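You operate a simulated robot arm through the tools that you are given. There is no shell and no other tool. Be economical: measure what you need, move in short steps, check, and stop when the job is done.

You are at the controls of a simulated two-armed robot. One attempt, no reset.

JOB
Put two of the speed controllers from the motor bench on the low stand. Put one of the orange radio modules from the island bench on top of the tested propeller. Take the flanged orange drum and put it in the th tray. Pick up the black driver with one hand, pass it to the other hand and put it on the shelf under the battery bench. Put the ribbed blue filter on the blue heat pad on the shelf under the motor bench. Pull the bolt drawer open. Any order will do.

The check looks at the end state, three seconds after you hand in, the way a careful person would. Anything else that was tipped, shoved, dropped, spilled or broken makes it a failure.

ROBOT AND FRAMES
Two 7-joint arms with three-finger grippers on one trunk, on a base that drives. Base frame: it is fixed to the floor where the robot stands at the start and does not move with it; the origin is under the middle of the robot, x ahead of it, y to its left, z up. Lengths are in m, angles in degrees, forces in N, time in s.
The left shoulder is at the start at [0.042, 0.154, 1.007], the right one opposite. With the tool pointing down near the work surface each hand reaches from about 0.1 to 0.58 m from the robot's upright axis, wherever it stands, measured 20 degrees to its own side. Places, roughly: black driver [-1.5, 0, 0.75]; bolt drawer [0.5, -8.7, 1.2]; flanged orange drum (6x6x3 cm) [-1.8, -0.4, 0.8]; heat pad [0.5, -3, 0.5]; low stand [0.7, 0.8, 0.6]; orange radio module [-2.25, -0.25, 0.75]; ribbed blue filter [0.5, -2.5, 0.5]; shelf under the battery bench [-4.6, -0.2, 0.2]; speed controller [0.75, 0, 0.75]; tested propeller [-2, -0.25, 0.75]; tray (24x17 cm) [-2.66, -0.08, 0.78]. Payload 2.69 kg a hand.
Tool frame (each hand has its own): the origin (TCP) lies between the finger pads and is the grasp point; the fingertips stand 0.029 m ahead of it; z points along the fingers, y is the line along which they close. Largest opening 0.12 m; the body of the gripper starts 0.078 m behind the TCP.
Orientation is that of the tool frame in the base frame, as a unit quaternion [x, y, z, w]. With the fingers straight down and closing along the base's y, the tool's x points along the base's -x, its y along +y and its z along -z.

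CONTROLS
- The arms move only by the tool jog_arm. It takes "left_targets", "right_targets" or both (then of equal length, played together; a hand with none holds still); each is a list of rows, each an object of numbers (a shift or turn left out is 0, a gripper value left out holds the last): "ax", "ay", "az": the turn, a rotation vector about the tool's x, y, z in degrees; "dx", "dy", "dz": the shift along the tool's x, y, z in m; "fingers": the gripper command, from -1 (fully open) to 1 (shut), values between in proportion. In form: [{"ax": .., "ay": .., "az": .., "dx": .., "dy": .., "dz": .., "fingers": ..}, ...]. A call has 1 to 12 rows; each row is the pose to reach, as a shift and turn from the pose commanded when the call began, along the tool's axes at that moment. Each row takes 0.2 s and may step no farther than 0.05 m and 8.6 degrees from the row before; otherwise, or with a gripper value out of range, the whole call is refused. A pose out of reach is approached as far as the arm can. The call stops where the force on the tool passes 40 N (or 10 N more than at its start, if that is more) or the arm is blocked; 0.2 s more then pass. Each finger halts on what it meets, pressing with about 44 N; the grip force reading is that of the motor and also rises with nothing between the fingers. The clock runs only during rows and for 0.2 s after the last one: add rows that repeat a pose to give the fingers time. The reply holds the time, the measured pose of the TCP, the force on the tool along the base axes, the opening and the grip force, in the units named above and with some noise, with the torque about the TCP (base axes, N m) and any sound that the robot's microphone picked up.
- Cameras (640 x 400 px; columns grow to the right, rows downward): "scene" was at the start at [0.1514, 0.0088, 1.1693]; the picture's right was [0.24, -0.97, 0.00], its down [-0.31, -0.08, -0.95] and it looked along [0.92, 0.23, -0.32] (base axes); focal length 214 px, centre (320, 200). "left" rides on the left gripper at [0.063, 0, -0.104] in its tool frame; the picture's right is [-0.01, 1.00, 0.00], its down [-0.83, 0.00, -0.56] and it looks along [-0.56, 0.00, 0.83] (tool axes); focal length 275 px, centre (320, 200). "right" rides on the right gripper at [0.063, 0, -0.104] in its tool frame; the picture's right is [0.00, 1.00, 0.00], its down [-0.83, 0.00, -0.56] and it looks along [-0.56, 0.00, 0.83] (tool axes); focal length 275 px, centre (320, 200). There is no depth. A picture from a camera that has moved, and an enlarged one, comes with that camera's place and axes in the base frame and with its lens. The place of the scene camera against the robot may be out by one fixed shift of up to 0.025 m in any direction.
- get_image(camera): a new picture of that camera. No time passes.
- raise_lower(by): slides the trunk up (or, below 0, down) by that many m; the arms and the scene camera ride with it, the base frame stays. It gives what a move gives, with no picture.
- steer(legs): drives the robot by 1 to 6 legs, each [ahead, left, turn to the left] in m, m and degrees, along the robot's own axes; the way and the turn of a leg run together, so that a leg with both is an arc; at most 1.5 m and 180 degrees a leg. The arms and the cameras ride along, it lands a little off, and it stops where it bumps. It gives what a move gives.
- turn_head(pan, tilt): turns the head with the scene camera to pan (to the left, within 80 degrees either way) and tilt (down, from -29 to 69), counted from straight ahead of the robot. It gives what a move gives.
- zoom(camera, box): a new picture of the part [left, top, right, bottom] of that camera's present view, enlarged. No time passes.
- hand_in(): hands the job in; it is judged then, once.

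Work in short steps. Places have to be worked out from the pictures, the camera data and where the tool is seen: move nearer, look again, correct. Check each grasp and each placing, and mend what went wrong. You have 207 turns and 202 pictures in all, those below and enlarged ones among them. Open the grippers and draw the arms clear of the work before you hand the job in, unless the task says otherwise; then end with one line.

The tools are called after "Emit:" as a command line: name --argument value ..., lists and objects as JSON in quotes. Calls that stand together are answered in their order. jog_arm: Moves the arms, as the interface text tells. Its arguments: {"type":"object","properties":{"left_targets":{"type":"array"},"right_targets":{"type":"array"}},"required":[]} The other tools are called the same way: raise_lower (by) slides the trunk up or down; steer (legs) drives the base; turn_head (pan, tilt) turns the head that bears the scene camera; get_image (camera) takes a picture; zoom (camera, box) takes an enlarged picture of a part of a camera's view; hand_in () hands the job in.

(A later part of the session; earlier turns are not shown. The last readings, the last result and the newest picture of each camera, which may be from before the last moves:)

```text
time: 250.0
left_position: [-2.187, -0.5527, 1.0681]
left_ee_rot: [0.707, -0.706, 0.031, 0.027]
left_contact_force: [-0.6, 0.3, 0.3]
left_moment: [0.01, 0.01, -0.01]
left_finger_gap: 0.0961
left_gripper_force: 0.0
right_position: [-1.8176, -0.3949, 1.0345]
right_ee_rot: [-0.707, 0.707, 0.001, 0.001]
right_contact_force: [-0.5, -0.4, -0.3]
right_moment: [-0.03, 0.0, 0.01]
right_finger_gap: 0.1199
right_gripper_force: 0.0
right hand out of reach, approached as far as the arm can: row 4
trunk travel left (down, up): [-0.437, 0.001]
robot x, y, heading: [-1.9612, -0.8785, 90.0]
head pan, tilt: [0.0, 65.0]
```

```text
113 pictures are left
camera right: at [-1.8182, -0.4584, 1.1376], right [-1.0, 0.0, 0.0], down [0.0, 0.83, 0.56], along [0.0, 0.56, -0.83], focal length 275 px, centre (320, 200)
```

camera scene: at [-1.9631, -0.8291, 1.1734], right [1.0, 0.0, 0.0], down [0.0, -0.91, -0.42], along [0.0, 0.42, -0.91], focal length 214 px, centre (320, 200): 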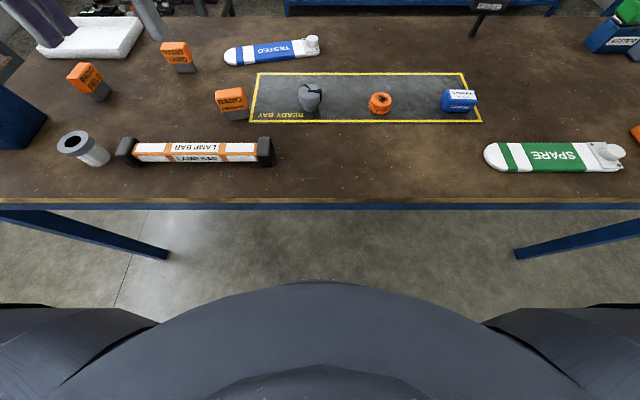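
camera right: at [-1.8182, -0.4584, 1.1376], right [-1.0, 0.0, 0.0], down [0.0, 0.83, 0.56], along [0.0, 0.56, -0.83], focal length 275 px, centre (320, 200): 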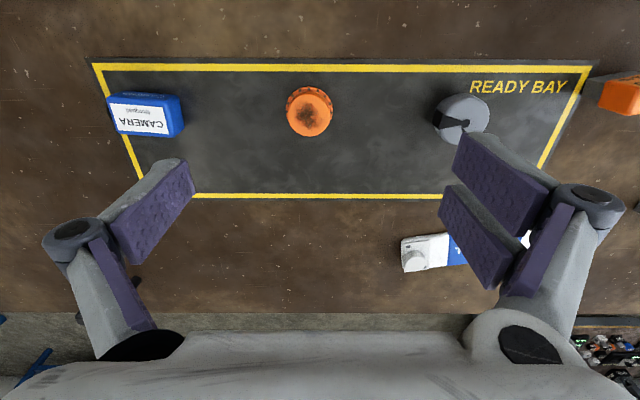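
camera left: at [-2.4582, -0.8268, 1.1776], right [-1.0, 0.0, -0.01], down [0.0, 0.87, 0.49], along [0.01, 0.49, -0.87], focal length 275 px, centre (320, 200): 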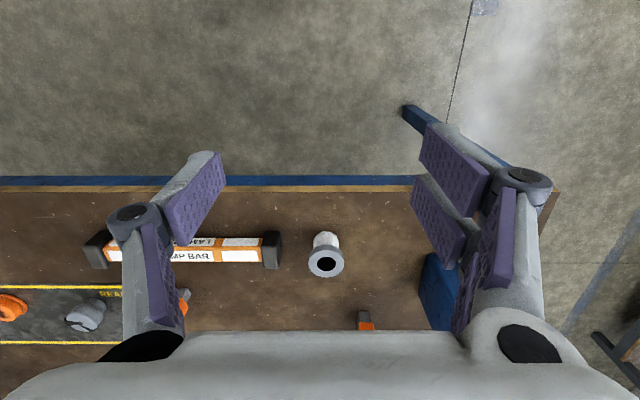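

The drum is at about (-1.805, -0.364). Shift over it and descend 10 cm, then check.

Emit:
jog_arm --right_targets '[{"dy": -0.012, "dx": -0.03, "dz": 0.02}, {"dy": -0.012, "dx": -0.03, "dz": 0.06}, {"dy": -0.012, "dx": -0.03, "dz": 0.1}]'

Emit:
get_image --camera "right"

```text
time: 250.8
left_position: [-2.1863, -0.5526, 1.0679]
left_ee_rot: [0.707, -0.706, 0.031, 0.027]
left_contact_force: [0.5, 0.4, -0.4]
left_moment: [-0.03, 0.0, 0.04]
left_finger_gap: 0.096
left_gripper_force: 0.0
right_position: [-1.8074, -0.3644, 0.9336]
right_ee_rot: [0.707, -0.707, -0.001, -0.001]
right_contact_force: [0.1, 0.7, -0.2]
right_moment: [-0.01, 0.0, -0.04]
right_finger_gap: 0.1199
right_gripper_force: 0.1
trunk travel left (down, up): [-0.437, 0.001]
robot x, y, heading: [-1.964, -0.8772, 89.8]
head pan, tilt: [0.0, 65.0]
```

```text
112 pictures are left
camera right: at [-1.8061, -0.4282, 1.0371], right [-1.0, 0.0, 0.0], down [0.0, 0.83, 0.56], along [0.0, 0.56, -0.83], focal length 275 px, centre (320, 200)
```

right: 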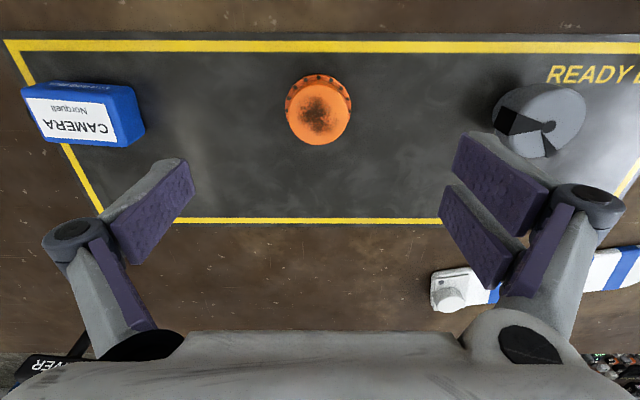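

Aligned. Descend to TCP ≈0.82, then creep down to touch.

Emit:
jog_arm --right_targets '[{"dy": -0.003, "dx": -0.003, "dz": 0.04}, {"dy": -0.003, "dx": -0.003, "dz": 0.08}, {"dy": -0.003, "dx": -0.003, "dz": 0.1}, {"dy": -0.003, "dx": -0.003, "dz": 0.11}, {"dy": -0.003, "dx": -0.003, "dz": 0.115}]'

Emit:
get_image --camera "right"

```text
time: 252.0
left_position: [-2.1877, -0.554, 1.0689]
left_ee_rot: [0.707, -0.706, 0.03, 0.027]
left_contact_force: [0.3, -0.5, -1.3]
left_moment: [0.01, 0.0, 0.0]
left_finger_gap: 0.0959
left_gripper_force: 0.0
right_position: [-1.8049, -0.3623, 0.821]
right_ee_rot: [-0.707, 0.707, 0.002, 0.002]
right_contact_force: [0.3, -0.5, 0.4]
right_moment: [-0.02, 0.0, 0.0]
right_finger_gap: 0.1197
right_gripper_force: 0.0
trunk travel left (down, up): [-0.437, 0.001]
robot x, y, heading: [-1.961, -0.876, 89.8]
head pan, tilt: [0.0, 65.0]
```

```text
111 pictures are left
camera right: at [-1.8038, -0.4252, 0.9238], right [-1.0, -0.01, 0.0], down [0.0, 0.83, 0.56], along [0.0, 0.56, -0.83], focal length 275 px, centre (320, 200)
```

right: 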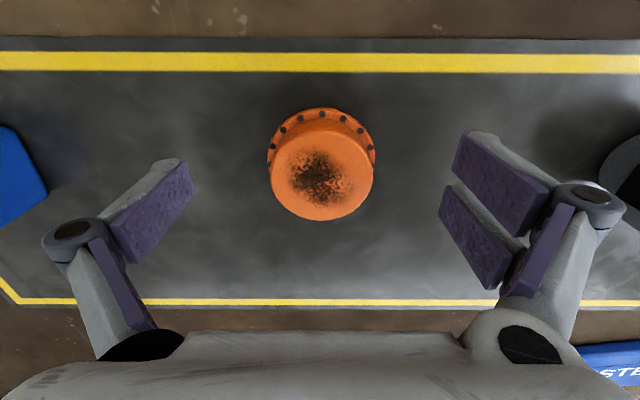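

By its size, the drum top is at about z 0.785, so I'll descend another 3 cm, then grip.

Emit:
jog_arm --right_targets '[{"dx": -0.008, "dz": 0.015}, {"dx": -0.008, "dz": 0.028}, {"dx": -0.008, "dz": 0.028, "fingers": 1}, {"dx": -0.008, "dz": 0.028, "fingers": 1}, {"dx": -0.008, "dz": 0.028, "fingers": 1}]'

Emit:
get_image --camera "right"

```text
time: 252.9
left_position: [-2.189, -0.5597, 1.0721]
left_ee_rot: [0.707, -0.706, 0.028, 0.023]
left_contact_force: [-0.4, 0.1, 0.1]
left_moment: [0.01, 0.02, 0.02]
left_finger_gap: 0.0959
left_gripper_force: 0.2
right_position: [-1.808, -0.3497, 0.807]
right_ee_rot: [-0.707, 0.707, 0.014, 0.01]
right_contact_force: [-4.0, -7.1, 47.5]
right_moment: [-0.96, 0.5, 0.09]
right_finger_gap: 0.0586
right_gripper_force: 45.5
trunk travel left (down, up): [-0.437, 0.001]
robot x, y, heading: [-1.9583, -0.8816, 90.0]
head pan, tilt: [0.0, 65.0]
stopped in row 4 (right hand): the force on the tool passed its limit at 52 N (the readings are from after the stop); the commanded pose is now the measured one
```

```text
110 pictures are left
camera right: at [-1.8068, -0.4159, 0.9104], right [-1.0, 0.0, 0.01], down [0.0, 0.81, 0.58], along [-0.01, 0.58, -0.81], focal length 275 px, centre (320, 200)
```

right: 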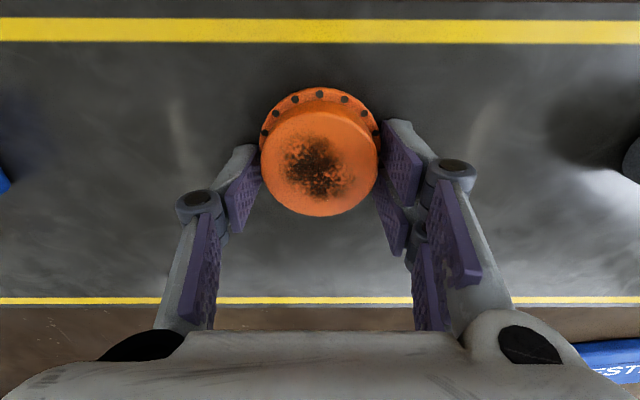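

The fingers touched the table (bench top ≈0.778) and closed on the drum at 5.9 cm. Lift and check.

Emit:
jog_arm --right_targets '[{"dz": -0.03, "fingers": 1}, {"dz": -0.07}, {"dz": -0.11}, {"dz": -0.15}, {"dz": -0.19}]'

Emit:
get_image --camera "right"

```text
time: 254.1
left_position: [-2.1867, -0.5546, 1.0674]
left_ee_rot: [0.707, -0.706, 0.031, 0.027]
left_contact_force: [-0.6, -0.1, 0.1]
left_moment: [-0.01, -0.02, 0.01]
left_finger_gap: 0.0961
left_gripper_force: 0.2
right_position: [-1.8048, -0.3535, 0.9864]
right_ee_rot: [-0.707, 0.707, 0.006, 0.003]
right_contact_force: [-0.1, -0.2, -0.7]
right_moment: [0.03, 0.02, 0.03]
right_finger_gap: 0.0586
right_gripper_force: 44.4
trunk travel left (down, up): [-0.437, 0.001]
robot x, y, heading: [-1.9585, -0.8799, 89.9]
head pan, tilt: [0.0, 65.0]
```

```text
109 pictures are left
camera right: at [-1.8039, -0.418, 1.0901], right [-1.0, 0.0, 0.0], down [0.0, 0.82, 0.57], along [-0.01, 0.57, -0.82], focal length 275 px, centre (320, 200)
```

right: 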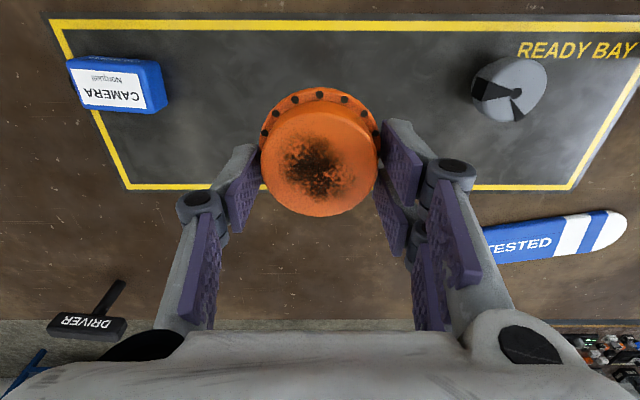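

The drum is held. Back away from the bench and look left along the route to the tray.

Emit:
steer --legs '[[-0.5, 0, 0]]'

Emit:
turn_head --pan 60 --tilt 25

Emit:
get_image --camera "scene"

```text
time: 257.0
left_position: [-2.1872, -1.056, 1.0683]
left_ee_rot: [0.707, -0.706, 0.031, 0.027]
left_contact_force: [0.6, -0.1, -0.3]
left_moment: [0.05, -0.02, 0.01]
left_finger_gap: 0.0958
left_gripper_force: 0.1
right_position: [-1.8039, -0.8564, 0.9856]
right_ee_rot: [-0.706, 0.708, 0.005, 0.003]
right_contact_force: [0.4, 0.8, -0.7]
right_moment: [0.03, -0.01, 0.0]
right_finger_gap: 0.0587
right_gripper_force: 43.9
trunk travel left (down, up): [-0.437, 0.001]
robot x, y, heading: [-1.9638, -1.3853, 90.1]
head pan, tilt: [0.0, 65.0]
```

```text
time: 258.3
left_position: [-2.1865, -1.0549, 1.0681]
left_ee_rot: [-0.706, 0.707, -0.031, -0.027]
left_contact_force: [-0.4, -0.3, -0.7]
left_moment: [0.0, -0.01, -0.02]
left_finger_gap: 0.0959
left_gripper_force: 0.0
right_position: [-1.804, -0.8551, 0.9854]
right_ee_rot: [-0.705, 0.709, 0.005, 0.003]
right_contact_force: [0.1, 0.3, 0.0]
right_moment: [0.0, 0.04, -0.04]
right_finger_gap: 0.0581
right_gripper_force: 44.1
trunk travel left (down, up): [-0.437, 0.001]
robot x, y, heading: [-1.9583, -1.3834, 90.0]
head pan, tilt: [60.0, 25.0]
```

```text
108 pictures are left
camera scene: at [-2.0439, -1.3454, 1.2289], right [0.5, 0.86, 0.0], down [0.37, -0.21, -0.91], along [-0.78, 0.46, -0.42], focal length 214 px, centre (320, 200)
```

scene: 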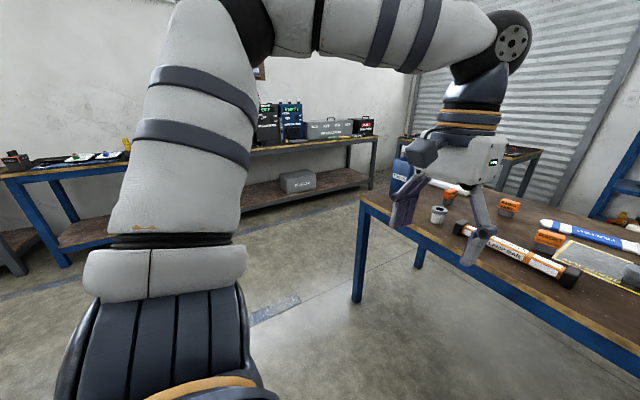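

There's about 1.4 m between the island's left end and the battery bench. I'll go around the left end, then turn right to face the tray from there.

Emit:
steer --legs '[[0, 1.45, 0], [1.25, 0, 0], [0, 0, -90]]'

Emit:
turn_head --pan 0 --tilt 40

Emit:
get_image --camera "scene"

```text
time: 279.3
left_position: [-3.0635, 0.0974, 1.0691]
left_ee_rot: [0.008, 0.999, -0.003, -0.041]
left_contact_force: [-0.3, 0.1, -0.6]
left_moment: [0.02, 0.0, 0.02]
left_finger_gap: 0.0958
left_gripper_force: 0.0
right_position: [-2.869, -0.2872, 0.9854]
right_ee_rot: [0.008, 1.0, 0.001, 0.007]
right_contact_force: [0.7, -0.2, -0.2]
right_moment: [0.02, 0.01, 0.01]
right_finger_gap: 0.0585
right_gripper_force: 43.7
trunk travel left (down, up): [-0.437, 0.001]
robot x, y, heading: [-3.3935, -0.1233, -0.9]
head pan, tilt: [60.0, 25.0]
```

```text
time: 280.6
left_position: [-3.0643, 0.0982, 1.0687]
left_ee_rot: [0.008, 0.999, -0.002, -0.042]
left_contact_force: [-0.2, 0.1, -0.1]
left_moment: [-0.02, 0.0, 0.0]
left_finger_gap: 0.096
left_gripper_force: 0.0
right_position: [-2.8683, -0.2887, 0.9858]
right_ee_rot: [0.008, 1.0, 0.002, 0.006]
right_contact_force: [0.3, 0.1, -0.8]
right_moment: [-0.03, 0.0, 0.03]
right_finger_gap: 0.0586
right_gripper_force: 43.4
trunk travel left (down, up): [-0.437, 0.001]
robot x, y, heading: [-3.3906, -0.1232, -0.8]
head pan, tilt: [0.0, 40.0]
```

```text
107 pictures are left
camera scene: at [-3.3077, -0.1387, 1.2057], right [-0.02, -1.0, 0.0], down [-0.64, 0.01, -0.77], along [0.77, -0.01, -0.64], focal length 214 px, centre (320, 200)
```

scene: 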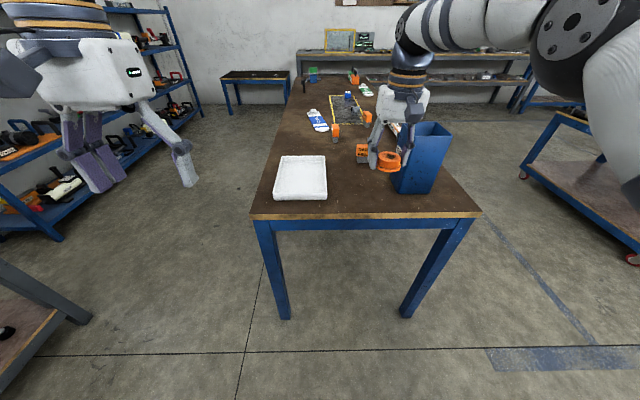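

The tray is at about (-2.68, -0.07). Drive left 0.2 and ahead 0.18 so the drum is over the tray.

Emit:
steer --legs '[[0, 0.205, 0], [0.18, 0, 0.8]]'

Emit:
get_image --camera "right"

Emit:
get_image --camera "scene"

```text
time: 283.9
left_position: [-2.8819, 0.3025, 1.0686]
left_ee_rot: [0.002, 0.999, -0.003, -0.041]
left_contact_force: [0.3, -0.1, 0.4]
left_moment: [0.02, 0.02, 0.02]
left_finger_gap: 0.0959
left_gripper_force: 0.1
right_position: [-2.6826, -0.0787, 0.9867]
right_ee_rot: [0.002, 1.0, 0.002, 0.006]
right_contact_force: [0.3, -0.9, -1.5]
right_moment: [-0.01, 0.01, 0.03]
right_finger_gap: 0.0587
right_gripper_force: 43.7
trunk travel left (down, up): [-0.437, 0.001]
robot x, y, heading: [-3.205, 0.079, -0.3]
head pan, tilt: [0.0, 40.0]
```

```text
106 pictures are left
camera right: at [-2.7466, -0.0802, 1.0894], right [0.0, 1.0, 0.0], down [0.82, 0.0, 0.57], along [0.57, 0.0, -0.82], focal length 275 px, centre (320, 200)
```

right: 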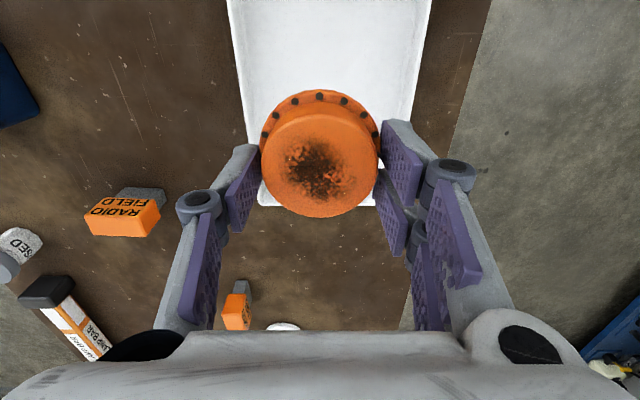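

```text
105 pictures are left
camera scene: at [-3.1226, 0.0645, 1.2057], right [-0.01, -1.0, 0.0], down [-0.64, 0.0, -0.77], along [0.77, 0.0, -0.64], focal length 214 px, centre (320, 200)
```

scene: 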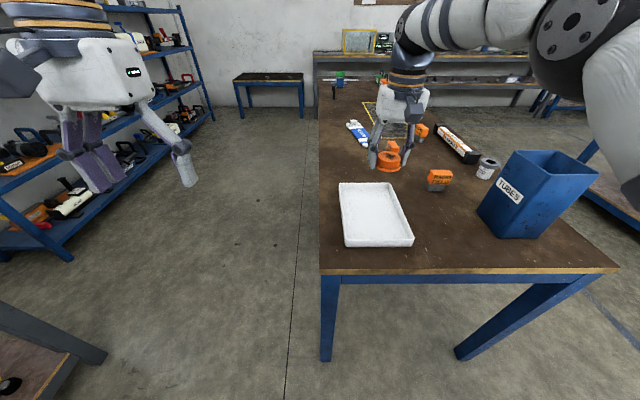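

The drum is over the tray (y -0.16..0.02, x -2.78..-2.54). Shift 1.5 cm ahead, lower to just above the floor of the tray, then creep to contact.

Emit:
jog_arm --right_targets '[{"dx": -0.015, "dz": 0.03}, {"dx": -0.015, "dz": 0.07}, {"dx": -0.015, "dz": 0.11}, {"dx": -0.015, "dz": 0.145}]'

Emit:
jog_arm --right_targets '[{"dz": 0.004}, {"dz": 0.008}, {"dz": 0.012}, {"dz": 0.016}, {"dz": 0.02}, {"dz": 0.024}, {"dz": 0.027}]'

Emit:
get_image --camera "right"

```text
time: 284.9
left_position: [-2.8819, 0.3045, 1.0685]
left_ee_rot: [0.002, 0.999, -0.003, -0.041]
left_contact_force: [0.0, -0.2, -0.2]
left_moment: [0.01, -0.03, 0.03]
left_finger_gap: 0.0961
left_gripper_force: 0.0
right_position: [-2.6657, -0.0796, 0.8414]
right_ee_rot: [0.002, 1.0, 0.002, 0.006]
right_contact_force: [-0.6, -0.8, -1.7]
right_moment: [0.03, -0.02, 0.02]
right_finger_gap: 0.0585
right_gripper_force: 44.1
trunk travel left (down, up): [-0.437, 0.001]
robot x, y, heading: [-3.2093, 0.0805, -0.4]
head pan, tilt: [0.0, 40.0]
```

```text
time: 286.5
left_position: [-2.8828, 0.3038, 1.0686]
left_ee_rot: [0.002, 0.999, -0.002, -0.041]
left_contact_force: [-0.3, -0.7, 0.2]
left_moment: [-0.04, 0.03, 0.0]
left_finger_gap: 0.096
left_gripper_force: 0.0
right_position: [-2.6657, -0.079, 0.8137]
right_ee_rot: [0.002, 1.0, 0.002, 0.007]
right_contact_force: [-0.4, 0.2, -1.0]
right_moment: [-0.03, 0.0, 0.01]
right_finger_gap: 0.0585
right_gripper_force: 44.2
trunk travel left (down, up): [-0.437, 0.001]
robot x, y, heading: [-3.2068, 0.078, -0.4]
head pan, tilt: [0.0, 40.0]
```

```text
104 pictures are left
camera right: at [-2.7299, -0.0799, 0.9176], right [0.0, 1.0, 0.0], down [0.82, 0.0, 0.57], along [0.57, 0.0, -0.82], focal length 275 px, centre (320, 200)
```

right: 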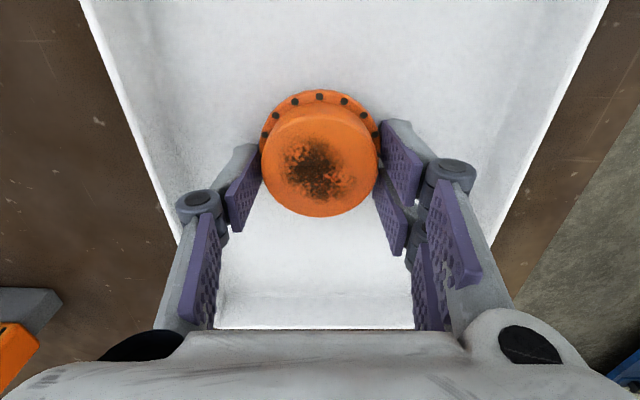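

No contact yet; creep further.

Emit:
jog_arm --right_targets '[{"dz": 0.003}, {"dz": 0.006}, {"dz": 0.009}, {"dz": 0.012}, {"dz": 0.015}, {"dz": 0.018}]'

```text
time: 287.6
left_position: [-2.8856, 0.3039, 1.0711]
left_ee_rot: [0.002, 0.999, -0.002, -0.038]
left_contact_force: [-0.6, 0.3, 0.3]
left_moment: [-0.02, 0.0, 0.04]
left_finger_gap: 0.0961
left_gripper_force: 0.0
right_position: [-2.6656, -0.0785, 0.8112]
right_ee_rot: [0.003, 1.0, 0.002, 0.013]
right_contact_force: [-13.6, -2.5, 32.1]
right_moment: [0.5, 0.95, 0.23]
right_finger_gap: 0.0584
right_gripper_force: 44.2
trunk travel left (down, up): [-0.437, 0.001]
robot x, y, heading: [-3.2077, 0.0767, -0.5]
head pan, tilt: [0.0, 40.0]
stopped in row 5 (right hand): the force on the tool passed its limit at 43 N (the readings are from after the stop); the commanded pose is now the measured one
```

Contact with the tray floor. Release gently and rise.

Emit:
jog_arm --right_targets '[{"dz": -0.003}, {"dz": -0.003, "fingers": 0}, {"dz": -0.003, "fingers": -0.3}, {"dz": -0.003, "fingers": -0.3}, {"dz": -0.04}, {"dz": -0.08}, {"dz": -0.12}, {"dz": -0.16}]'

Emit:
get_image --camera "scene"

Emit:
get_image --camera "right"

```text
time: 289.4
left_position: [-2.8824, 0.3041, 1.0686]
left_ee_rot: [0.001, 0.999, -0.002, -0.04]
left_contact_force: [0.4, -0.1, -0.1]
left_moment: [0.02, -0.04, 0.01]
left_finger_gap: 0.096
left_gripper_force: 0.2
right_position: [-2.6665, -0.0798, 0.9661]
right_ee_rot: [0.003, 1.0, 0.002, 0.009]
right_contact_force: [-0.1, 0.5, 0.3]
right_moment: [-0.02, -0.03, 0.02]
right_finger_gap: 0.0779
right_gripper_force: 0.0
trunk travel left (down, up): [-0.437, 0.001]
robot x, y, heading: [-3.2079, 0.0802, -0.1]
head pan, tilt: [0.0, 40.0]
```

```text
103 pictures are left
camera scene: at [-3.1237, 0.0645, 1.2057], right [-0.01, -1.0, 0.0], down [-0.64, 0.0, -0.77], along [0.77, 0.0, -0.64], focal length 214 px, centre (320, 200)
```

scene: 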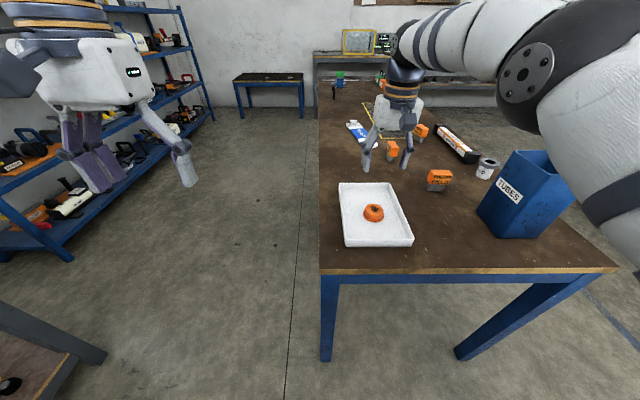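

```text
102 pictures are left
camera right: at [-2.7319, -0.0812, 1.0683], right [0.0, 1.0, 0.0], down [0.82, 0.0, 0.57], along [0.57, 0.0, -0.82], focal length 275 px, centre (320, 200)
```

right: 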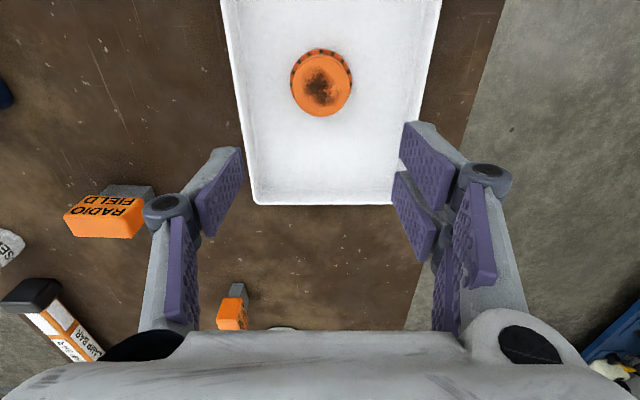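

The drum is in the tray. Retract the right hand and drive round to the back side, facing the propeller and radio modules.

Emit:
jog_arm --right_targets '[{"dz": -0.04}, {"dz": -0.08}, {"dx": 0.04, "dz": -0.1}, {"dx": 0.08, "dz": -0.1}, {"dx": 0.12, "dz": -0.1}, {"dx": 0.16, "dz": -0.1}, {"dx": 0.18, "dy": -0.03, "dz": -0.1}, {"dx": 0.18, "dy": -0.06, "dz": -0.1}]'

Emit:
steer --legs '[[-0.2, 0, 0], [0, 0.95, 0], [1.3, 0, 0], [0, 0, -90]]'

Emit:
turn_head --pan 0 --tilt 45

Emit:
get_image --camera "scene"

```text
time: 291.2
left_position: [-2.8817, 0.3041, 1.0675]
left_ee_rot: [0.002, 0.999, -0.002, -0.041]
left_contact_force: [-0.3, 0.4, 0.2]
left_moment: [0.03, 0.0, 0.02]
left_finger_gap: 0.0956
left_gripper_force: 0.0
right_position: [-2.8502, -0.1389, 1.0611]
right_ee_rot: [0.003, 1.0, 0.002, 0.01]
right_contact_force: [-0.7, -0.1, 0.6]
right_moment: [0.0, -0.03, 0.02]
right_finger_gap: 0.0779
right_gripper_force: 0.0
right hand out of reach, approached as far as the arm can: row 2
trunk travel left (down, up): [-0.437, 0.001]
robot x, y, heading: [-3.207, 0.0778, -0.2]
head pan, tilt: [0.0, 40.0]
```

```text
time: 299.0
left_position: [-3.0682, 1.1696, 1.0701]
left_ee_rot: [0.006, 0.999, -0.001, -0.041]
left_contact_force: [-0.5, -0.5, -0.2]
left_moment: [0.0, 0.01, 0.03]
left_finger_gap: 0.0959
left_gripper_force: 0.0
right_position: [-3.0387, 0.7273, 1.0607]
right_ee_rot: [0.007, 1.0, 0.003, 0.009]
right_contact_force: [-0.7, -0.6, -0.4]
right_moment: [-0.01, -0.02, 0.0]
right_finger_gap: 0.078
right_gripper_force: 0.1
trunk travel left (down, up): [-0.437, 0.001]
robot x, y, heading: [-3.3954, 0.9524, -1.1]
head pan, tilt: [0.0, 40.0]
stopped in leg 2: the robot was blocked; the commanded pose is now the measured one
```

```text
time: 299.6
left_position: [-3.069, 1.1691, 1.0682]
left_ee_rot: [0.006, 0.999, 0.0, -0.041]
left_contact_force: [-0.3, -0.4, 0.4]
left_moment: [-0.02, -0.02, 0.01]
left_finger_gap: 0.096
left_gripper_force: 0.0
right_position: [-3.04, 0.7266, 1.0601]
right_ee_rot: [0.007, 1.0, 0.003, 0.008]
right_contact_force: [0.0, -0.1, 0.3]
right_moment: [0.01, -0.03, 0.03]
right_finger_gap: 0.078
right_gripper_force: 0.0
trunk travel left (down, up): [-0.437, 0.001]
robot x, y, heading: [-3.3992, 0.9494, -0.8]
head pan, tilt: [0.0, 45.0]
```

```text
101 pictures are left
camera scene: at [-3.3142, 0.9315, 1.1983], right [-0.01, -1.0, 0.0], down [-0.71, 0.01, -0.71], along [0.71, -0.01, -0.71], focal length 214 px, centre (320, 200)
```

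scene: 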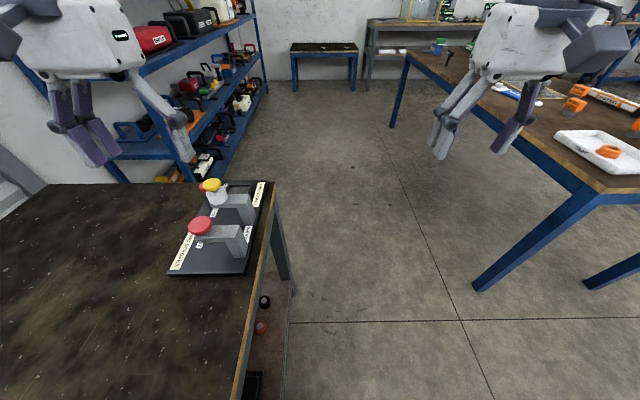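

I bumped the bench on the left; its items are upright. Move right to mid-corridor, drive ahead, then turn to face the island.

Emit:
steer --legs '[[0, -0.33, 0.8], [1.25, 0, 0], [0, 0, -90]]'

Emit:
get_image --camera "scene"

```text
time: 312.5
left_position: [-1.9265, 0.272, 1.0688]
left_ee_rot: [0.714, 0.699, 0.027, -0.031]
left_contact_force: [-0.8, -0.1, 0.2]
left_moment: [-0.01, -0.02, -0.01]
left_finger_gap: 0.096
left_gripper_force: 0.0
right_position: [-2.3697, 0.2476, 1.0632]
right_ee_rot: [0.716, 0.698, -0.005, 0.006]
right_contact_force: [0.7, -0.3, -0.3]
right_moment: [-0.01, 0.01, 0.03]
right_finger_gap: 0.0779
right_gripper_force: 0.1
trunk travel left (down, up): [-0.437, 0.001]
robot x, y, heading: [-2.1449, 0.6053, -91.7]
head pan, tilt: [0.0, 45.0]
```

```text
100 pictures are left
camera scene: at [-2.1509, 0.5042, 1.1984], right [-1.0, 0.02, 0.0], down [0.02, 0.71, -0.71], along [-0.02, -0.71, -0.71], focal length 214 px, centre (320, 200)
```

scene: 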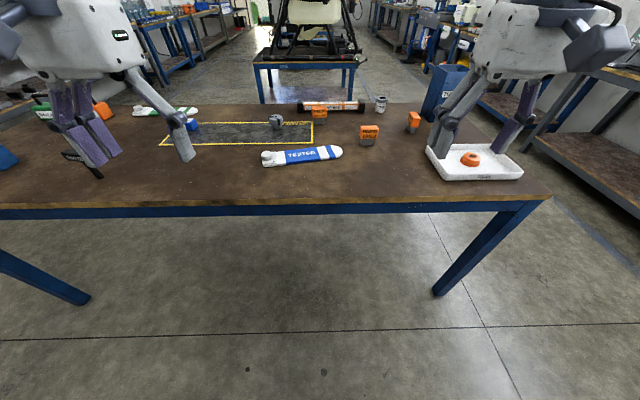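

The back edge of the island is at y≈0.10. Approach to robot y≈0.33, then use the right hand over the YARD radio at about (-2.35, -0.20).

Emit:
steer --legs '[[0.27, 0, 1.7]]'

Emit:
jog_arm --right_targets '[{"dx": -0.04, "fingers": -1}, {"dx": -0.08}, {"dx": -0.12}]'

Emit:
get_image --camera "right"

Emit:
get_image --camera "scene"

```text
time: 314.4
left_position: [-1.9199, 0.0094, 1.0684]
left_ee_rot: [0.704, 0.709, 0.027, -0.03]
left_contact_force: [0.3, 0.0, -0.1]
left_moment: [0.04, -0.01, 0.0]
left_finger_gap: 0.0964
left_gripper_force: 0.2
right_position: [-2.3633, -0.0277, 1.0618]
right_ee_rot: [0.705, 0.709, -0.005, 0.007]
right_contact_force: [-0.4, -1.4, -0.7]
right_moment: [0.03, -0.02, -0.03]
right_finger_gap: 0.0781
right_gripper_force: 0.1
trunk travel left (down, up): [-0.437, 0.001]
robot x, y, heading: [-2.1484, 0.3348, -89.5]
head pan, tilt: [0.0, 45.0]
```

```text
time: 315.2
left_position: [-1.9188, 0.0086, 1.0665]
left_ee_rot: [0.705, 0.708, 0.027, -0.031]
left_contact_force: [1.0, 0.2, -0.7]
left_moment: [0.0, -0.01, -0.02]
left_finger_gap: 0.0961
left_gripper_force: 0.1
right_position: [-2.3612, -0.1485, 1.0634]
right_ee_rot: [0.705, 0.709, -0.005, 0.007]
right_contact_force: [0.3, -0.6, -0.4]
right_moment: [0.03, 0.02, 0.0]
right_finger_gap: 0.12
right_gripper_force: 0.0
trunk travel left (down, up): [-0.437, 0.001]
robot x, y, heading: [-2.1461, 0.3304, -89.4]
head pan, tilt: [0.0, 45.0]
```

```text
99 pictures are left
camera right: at [-2.3622, -0.084, 1.1668], right [1.0, 0.01, 0.0], down [0.01, -0.82, 0.57], along [0.01, -0.57, -0.82], focal length 275 px, centre (320, 200)
```

right: 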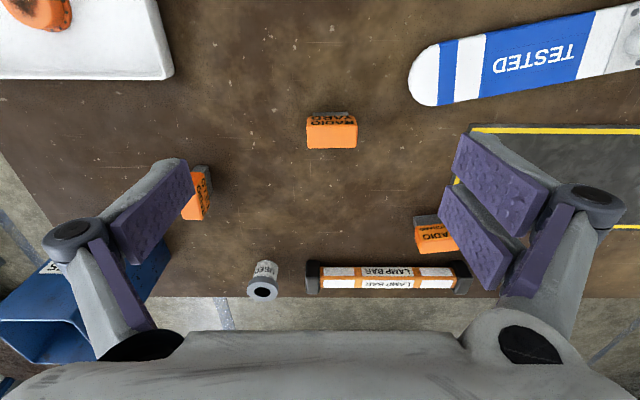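

```text
98 pictures are left
camera scene: at [-2.1509, 0.234, 1.1982], right [-1.0, 0.0, 0.0], down [0.0, 0.71, -0.71], along [0.0, -0.71, -0.71], focal length 214 px, centre (320, 200)
```

scene: 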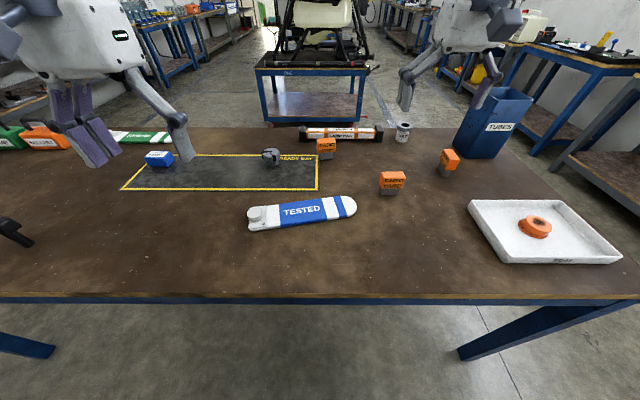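

YARD is at about (-2.346, -0.204), 6 cm wide in x. Move above it and descend part-way.

Emit:
jog_arm --right_targets '[{"dy": 0.014, "dx": -0.03}, {"dy": 0.014, "dx": -0.055, "dz": 0.03}, {"dy": 0.014, "dx": -0.055, "dz": 0.07}, {"dy": 0.014, "dx": -0.055, "dz": 0.11}]'

Emit:
get_image --camera "right"

```text
time: 316.2
left_position: [-1.9213, 0.0096, 1.0679]
left_ee_rot: [0.705, 0.708, 0.027, -0.03]
left_contact_force: [-0.4, -0.8, -0.6]
left_moment: [0.01, 0.02, 0.07]
left_finger_gap: 0.0958
left_gripper_force: 0.1
right_position: [-2.3485, -0.2034, 0.9542]
right_ee_rot: [0.705, 0.709, -0.005, 0.007]
right_contact_force: [0.0, 0.1, -0.6]
right_moment: [-0.01, 0.0, -0.01]
right_finger_gap: 0.1198
right_gripper_force: 0.0
trunk travel left (down, up): [-0.437, 0.001]
robot x, y, heading: [-2.1507, 0.3325, -89.7]
head pan, tilt: [0.0, 45.0]
```

```text
97 pictures are left
camera right: at [-2.3497, -0.1396, 1.0571], right [1.0, 0.01, 0.0], down [0.01, -0.82, 0.57], along [0.01, -0.57, -0.82], focal length 275 px, centre (320, 200)
```

right: 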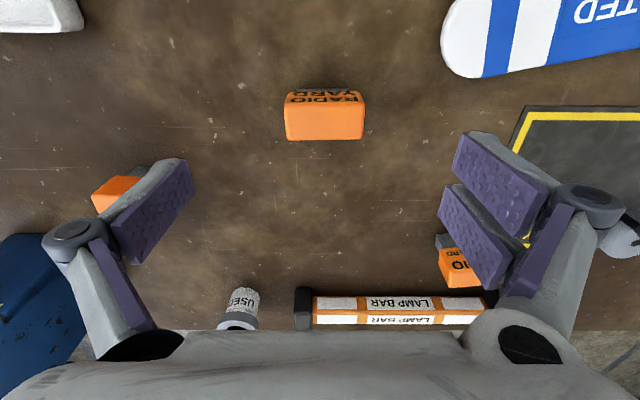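

The YARD module's top is at z≈0.845, centred at (-2.344, -0.212). Descend so the pads hold the orange head, then grip.

Emit:
jog_arm --right_targets '[{"dy": 0.004, "dx": -0.009, "dz": 0.04}, {"dy": 0.004, "dx": -0.009, "dz": 0.08}, {"dy": 0.004, "dx": -0.009, "dz": 0.11}, {"dy": 0.004, "dx": -0.009, "dz": 0.128}]'

Emit:
get_image --camera "right"

```text
time: 317.2
left_position: [-1.92, 0.0083, 1.0685]
left_ee_rot: [0.704, 0.709, 0.027, -0.031]
left_contact_force: [0.3, -0.4, -0.2]
left_moment: [-0.04, -0.01, 0.02]
left_finger_gap: 0.0961
left_gripper_force: 0.0
right_position: [-2.3435, -0.2141, 0.8269]
right_ee_rot: [0.706, 0.708, -0.005, 0.007]
right_contact_force: [0.1, 0.9, 0.2]
right_moment: [-0.03, 0.04, 0.0]
right_finger_gap: 0.1199
right_gripper_force: 0.1
trunk travel left (down, up): [-0.437, 0.001]
robot x, y, heading: [-2.1489, 0.332, -89.9]
head pan, tilt: [0.0, 45.0]
```

```text
96 pictures are left
camera right: at [-2.3448, -0.1507, 0.9299], right [1.0, 0.01, 0.0], down [0.01, -0.82, 0.57], along [0.01, -0.57, -0.82], focal length 275 px, centre (320, 200)
```

right: 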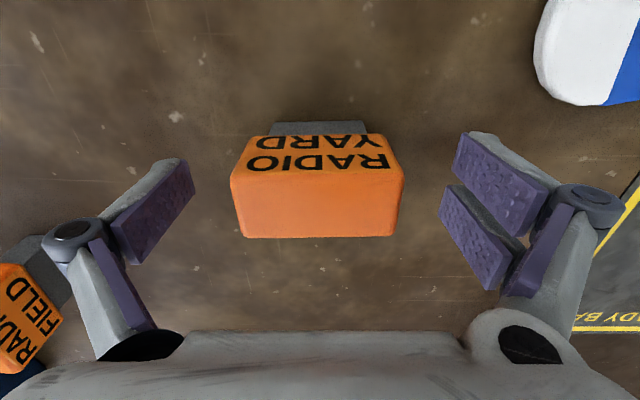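

Well placed. Close and lift.

Emit:
jog_arm --right_targets '[{"fingers": 1}, {"fingers": 1}, {"fingers": 1}]'

Emit:
jog_arm --right_targets '[{"dz": -0.03}, {"dz": -0.07}, {"dz": -0.11}]'

Emit:
get_image --camera "right"

```text
time: 318.0
left_position: [-1.9192, 0.0093, 1.0697]
left_ee_rot: [0.705, 0.708, 0.026, -0.029]
left_contact_force: [0.2, 0.4, 0.1]
left_moment: [-0.04, 0.01, 0.01]
left_finger_gap: 0.096
left_gripper_force: 0.1
right_position: [-2.3445, -0.2154, 0.828]
right_ee_rot: [0.705, 0.709, -0.005, 0.008]
right_contact_force: [0.4, 0.1, 4.0]
right_moment: [0.0, -0.05, 0.0]
right_finger_gap: 0.0606
right_gripper_force: 44.5
trunk travel left (down, up): [-0.437, 0.001]
robot x, y, heading: [-2.1442, 0.3343, -89.9]
head pan, tilt: [0.0, 45.0]
```

```text
time: 318.8
left_position: [-1.9196, 0.0098, 1.0685]
left_ee_rot: [0.705, 0.708, 0.026, -0.031]
left_contact_force: [0.0, 0.2, -0.2]
left_moment: [0.01, 0.0, 0.01]
left_finger_gap: 0.0963
left_gripper_force: 0.0
right_position: [-2.3423, -0.2141, 0.9373]
right_ee_rot: [0.705, 0.709, -0.005, 0.007]
right_contact_force: [0.5, 0.0, -1.3]
right_moment: [-0.05, 0.02, -0.02]
right_finger_gap: 0.0609
right_gripper_force: 44.0
trunk travel left (down, up): [-0.437, 0.001]
robot x, y, heading: [-2.1475, 0.3341, -89.9]
head pan, tilt: [0.0, 45.0]
```

```text
95 pictures are left
camera right: at [-2.3442, -0.1496, 1.0408], right [1.0, 0.01, 0.0], down [0.01, -0.82, 0.57], along [0.01, -0.57, -0.82], focal length 275 px, centre (320, 200)
```

right: 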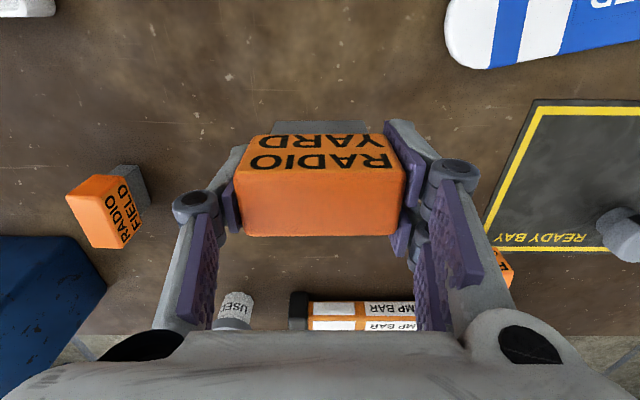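

YARD is held. The blade runs from its tip (-2.247, -0.159) to the hub near (-1.95, -0.11); its label centre is about (-2.10, -0.135). I'll drive so the module is over the flat middle.

Emit:
steer --legs '[[-0.075, 0.22, 0]]'

Emit:
get_image --camera "right"

Emit:
get_image --camera "scene"

```text
time: 321.1
left_position: [-1.6998, 0.0852, 1.0682]
left_ee_rot: [0.704, 0.709, 0.027, -0.031]
left_contact_force: [0.5, 0.1, -0.3]
left_moment: [-0.01, 0.01, -0.02]
left_finger_gap: 0.096
left_gripper_force: 0.1
right_position: [-2.1241, -0.1386, 0.9358]
right_ee_rot: [0.705, 0.709, -0.005, 0.007]
right_contact_force: [-0.5, -0.7, -1.5]
right_moment: [0.01, 0.0, 0.0]
right_finger_gap: 0.0603
right_gripper_force: 43.7
trunk travel left (down, up): [-0.437, 0.001]
robot x, y, heading: [-1.925, 0.4049, -89.8]
head pan, tilt: [0.0, 45.0]
```

```text
94 pictures are left
camera right: at [-2.1241, -0.074, 1.0399], right [1.0, 0.01, 0.0], down [0.01, -0.82, 0.57], along [0.01, -0.57, -0.82], focal length 275 px, centre (320, 200)
```

right: 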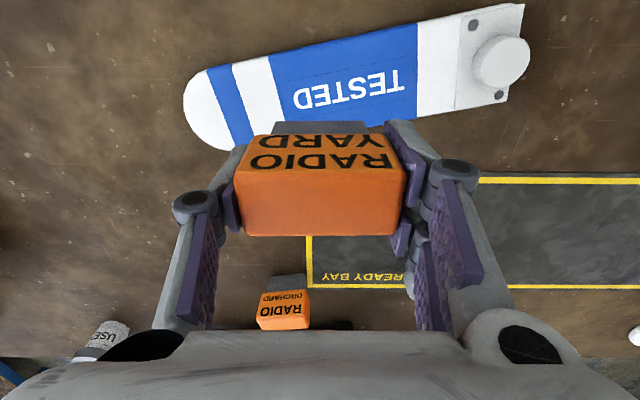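

```text
93 pictures are left
camera scene: at [-1.9308, 0.3114, 1.1984], right [-1.0, 0.0, 0.0], down [0.0, 0.71, -0.71], along [0.0, -0.71, -0.71], focal length 214 px, centre (320, 200)
```

scene: 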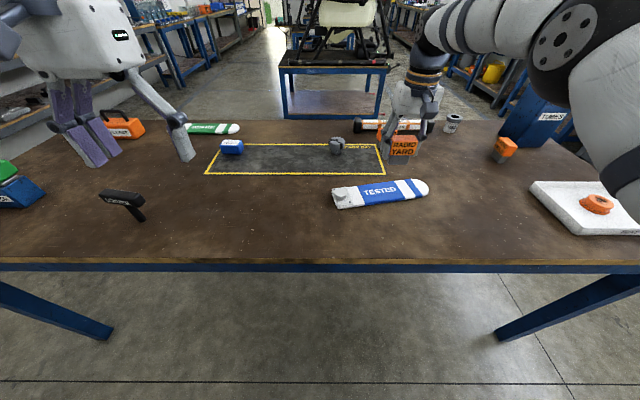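

The blade at x≈-2.11 spans y -0.094..-0.161. Shift to (-2.11, -0.127), lower to just above, then creep to contact.

Emit:
jog_arm --right_targets '[{"dy": 0.012, "dx": 0.0115, "dz": 0.02}, {"dy": 0.012, "dx": 0.0115, "dz": 0.05}, {"dy": 0.012, "dx": 0.0115, "dz": 0.068}]'

Emit:
get_image --camera "right"

Emit:
zoom --camera "scene" --box '[310, 110, 450, 230]'

```text
time: 321.9
left_position: [-1.7001, 0.0849, 1.0675]
left_ee_rot: [0.704, 0.709, 0.027, -0.032]
left_contact_force: [0.3, -0.3, -0.5]
left_moment: [0.02, 0.0, 0.04]
left_finger_gap: 0.096
left_gripper_force: 0.0
right_position: [-2.1114, -0.1286, 0.8698]
right_ee_rot: [0.706, 0.709, -0.005, 0.008]
right_contact_force: [0.1, -0.5, -1.3]
right_moment: [0.01, 0.02, -0.02]
right_finger_gap: 0.0606
right_gripper_force: 43.7
trunk travel left (down, up): [-0.437, 0.001]
robot x, y, heading: [-1.929, 0.4089, -89.7]
head pan, tilt: [0.0, 45.0]
```

```text
92 pictures are left
camera right: at [-2.1123, -0.064, 0.9716], right [1.0, 0.01, 0.0], down [0.01, -0.82, 0.57], along [0.01, -0.57, -0.82], focal length 275 px, centre (320, 200)
```

right: 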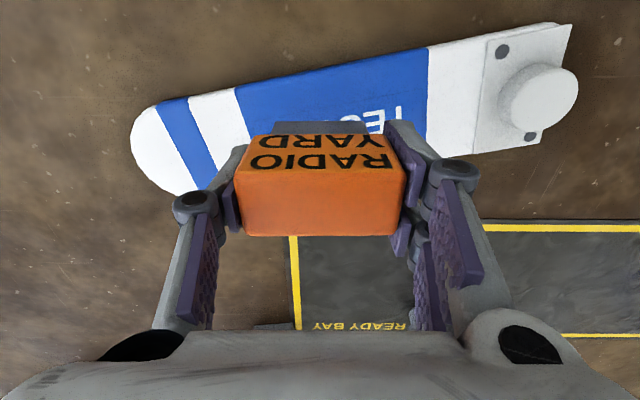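

```text
3.33 times, centred on (380, 170) of scene
camera zoom: at [-1.9311, 0.3113, 1.1984], right [-1.0, 0.0, 0.0], down [0.0, 0.71, -0.71], along [0.0, -0.71, -0.71], focal length 715 px, centre (120, 300)
```

zoom: 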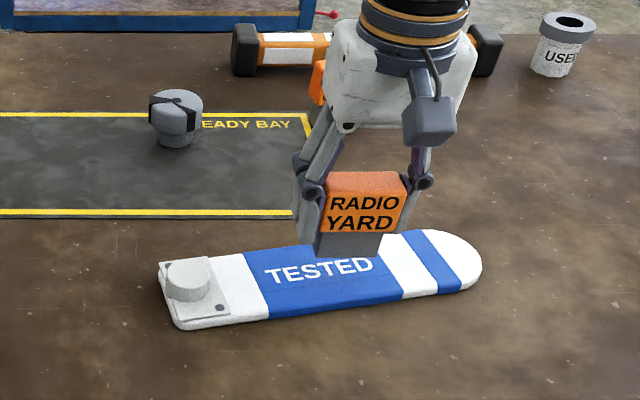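

Alignment looks good. Creep down to contact.

Emit:
jog_arm --right_targets '[{"dz": 0.006}, {"dz": 0.012}, {"dz": 0.016}, {"dz": 0.019}, {"dz": 0.022}, {"dz": 0.025}]'

Emit:
zoom --camera "scene" --box '[310, 110, 450, 230]'

```text
time: 323.3
left_position: [-1.7002, 0.0845, 1.0694]
left_ee_rot: [0.704, 0.709, 0.027, -0.031]
left_contact_force: [0.7, 0.1, 0.1]
left_moment: [-0.01, 0.01, 0.03]
left_finger_gap: 0.0962
left_gripper_force: 0.0
right_position: [-2.1107, -0.1279, 0.843]
right_ee_rot: [0.705, 0.709, -0.006, 0.007]
right_contact_force: [-0.3, -0.5, 0.0]
right_moment: [0.01, -0.03, -0.01]
right_finger_gap: 0.0606
right_gripper_force: 43.6
trunk travel left (down, up): [-0.437, 0.001]
robot x, y, heading: [-1.9321, 0.4107, -89.7]
head pan, tilt: [0.0, 45.0]
```

```text
3.33 times, centred on (380, 170) of scene
camera zoom: at [-1.9312, 0.3113, 1.1984], right [-1.0, 0.0, 0.0], down [0.0, 0.71, -0.71], along [0.0, -0.71, -0.71], focal length 715 px, centre (120, 300)
```

zoom: 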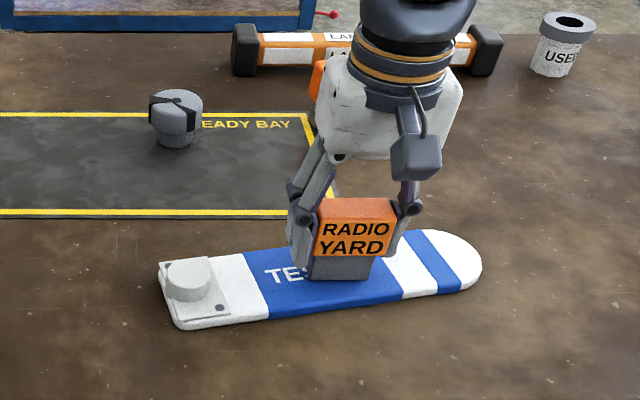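

Emit:
jog_arm --right_targets '[{"dz": 0.002}, {"dz": 0.004}, {"dz": 0.006}, {"dz": 0.008}, {"dz": 0.01}]'

```text
time: 324.5
left_position: [-1.699, 0.0882, 1.0708]
left_ee_rot: [0.704, 0.709, 0.024, -0.028]
left_contact_force: [-0.1, -0.8, -0.1]
left_moment: [0.0, 0.0, -0.01]
left_finger_gap: 0.0958
left_gripper_force: 0.2
right_position: [-2.1118, -0.1284, 0.8396]
right_ee_rot: [0.706, 0.708, -0.008, 0.011]
right_contact_force: [-1.6, 6.7, 31.8]
right_moment: [0.54, -0.05, 0.02]
right_finger_gap: 0.0605
right_gripper_force: 43.6
trunk travel left (down, up): [-0.437, 0.001]
robot x, y, heading: [-1.9303, 0.4112, -89.7]
head pan, tilt: [0.0, 45.0]
```

Contact made. Ease up 3 mm, release moderately and rise.

Emit:
jog_arm --right_targets '[{"dz": -0.003}, {"dz": -0.004, "fingers": 0}, {"dz": -0.004, "fingers": -0.4}, {"dz": -0.004, "fingers": -0.4}, {"dz": -0.03}, {"dz": -0.07}, {"dz": -0.11}, {"dz": -0.15}, {"dz": -0.19}]'

Emit:
zoom --camera "scene" --box '[310, 110, 450, 230]'

Emit:
zoom --camera "scene" --box '[0, 130, 220, 260]'

```text
time: 326.5
left_position: [-1.7001, 0.0849, 1.0684]
left_ee_rot: [0.705, 0.708, 0.027, -0.03]
left_contact_force: [-0.2, 0.5, -0.2]
left_moment: [0.02, 0.0, 0.03]
left_finger_gap: 0.0959
left_gripper_force: 0.1
right_position: [-2.1105, -0.1252, 1.0241]
right_ee_rot: [0.705, 0.709, -0.005, 0.007]
right_contact_force: [1.2, -0.9, 0.3]
right_moment: [0.02, 0.01, -0.01]
right_finger_gap: 0.0841
right_gripper_force: 0.1
trunk travel left (down, up): [-0.437, 0.001]
robot x, y, heading: [-1.9291, 0.4097, -89.8]
head pan, tilt: [0.0, 45.0]
```

```text
3.33 times, centred on (380, 170) of scene
camera zoom: at [-1.9311, 0.3116, 1.1984], right [-1.0, 0.0, 0.0], down [0.0, 0.71, -0.71], along [0.0, -0.71, -0.71], focal length 715 px, centre (120, 300)
```

zoom: 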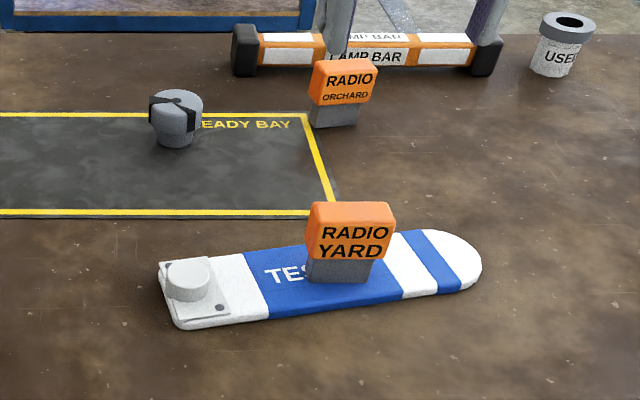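

```text
2.91 times, centred on (110, 195) of scene
camera zoom: at [-1.9311, 0.3116, 1.1984], right [-1.0, 0.0, 0.0], down [0.0, 0.71, -0.71], along [0.0, -0.71, -0.71], focal length 624 px, centre (931, 214)
```

zoom: 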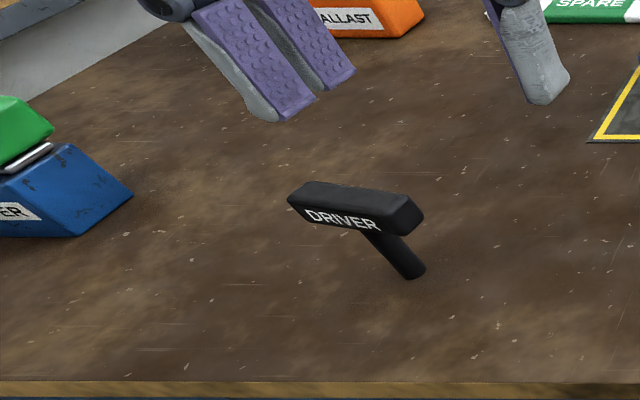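

The radio stands on the propeller. The DRIVER is a T-handle standing on its stem near (-1.483, -0.037), with the bar along x and its top at about z 0.86. I'll drive left to bring the left hand near it.

Emit:
steer --legs '[[0, 0.285, 0]]'

Emit:
get_image --camera "left"

Emit:
get_image --camera "scene"

```text
time: 329.3
left_position: [-1.4134, 0.0865, 1.0678]
left_ee_rot: [0.705, 0.708, 0.027, -0.031]
left_contact_force: [-0.5, 0.0, 0.0]
left_moment: [0.01, -0.02, 0.02]
left_finger_gap: 0.0959
left_gripper_force: 0.0
right_position: [-1.824, -0.124, 1.0229]
right_ee_rot: [0.705, 0.709, -0.006, 0.007]
right_contact_force: [0.2, -0.6, -0.5]
right_moment: [-0.02, 0.01, -0.04]
right_finger_gap: 0.0838
right_gripper_force: 0.0
trunk travel left (down, up): [-0.437, 0.001]
robot x, y, heading: [-1.6428, 0.408, -89.8]
head pan, tilt: [0.0, 45.0]
```

```text
87 pictures are left
camera left: at [-1.4126, 0.1422, 1.1775], right [1.0, 0.0, -0.01], down [0.01, -0.87, 0.49], along [0.0, -0.49, -0.87], focal length 275 px, centre (320, 200)
```

left: 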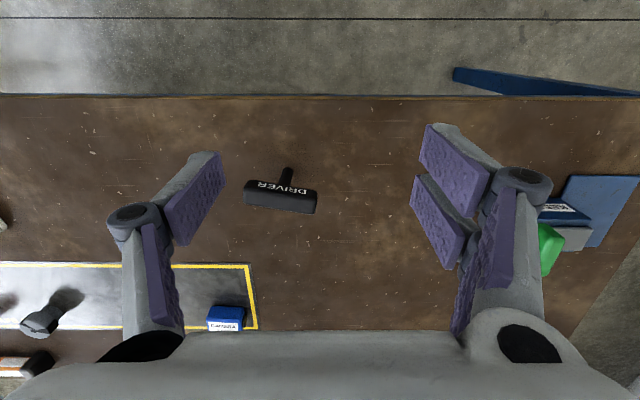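

```text
86 pictures are left
camera scene: at [-1.6444, 0.3129, 1.1984], right [-1.0, -0.01, 0.0], down [0.0, 0.71, -0.71], along [0.0, -0.71, -0.71], focal length 214 px, centre (320, 200)
```

scene: 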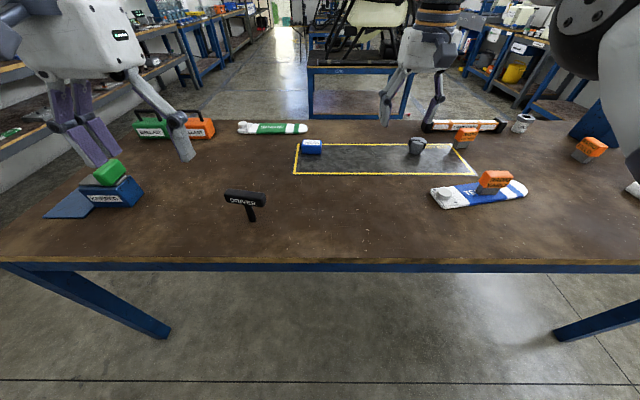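

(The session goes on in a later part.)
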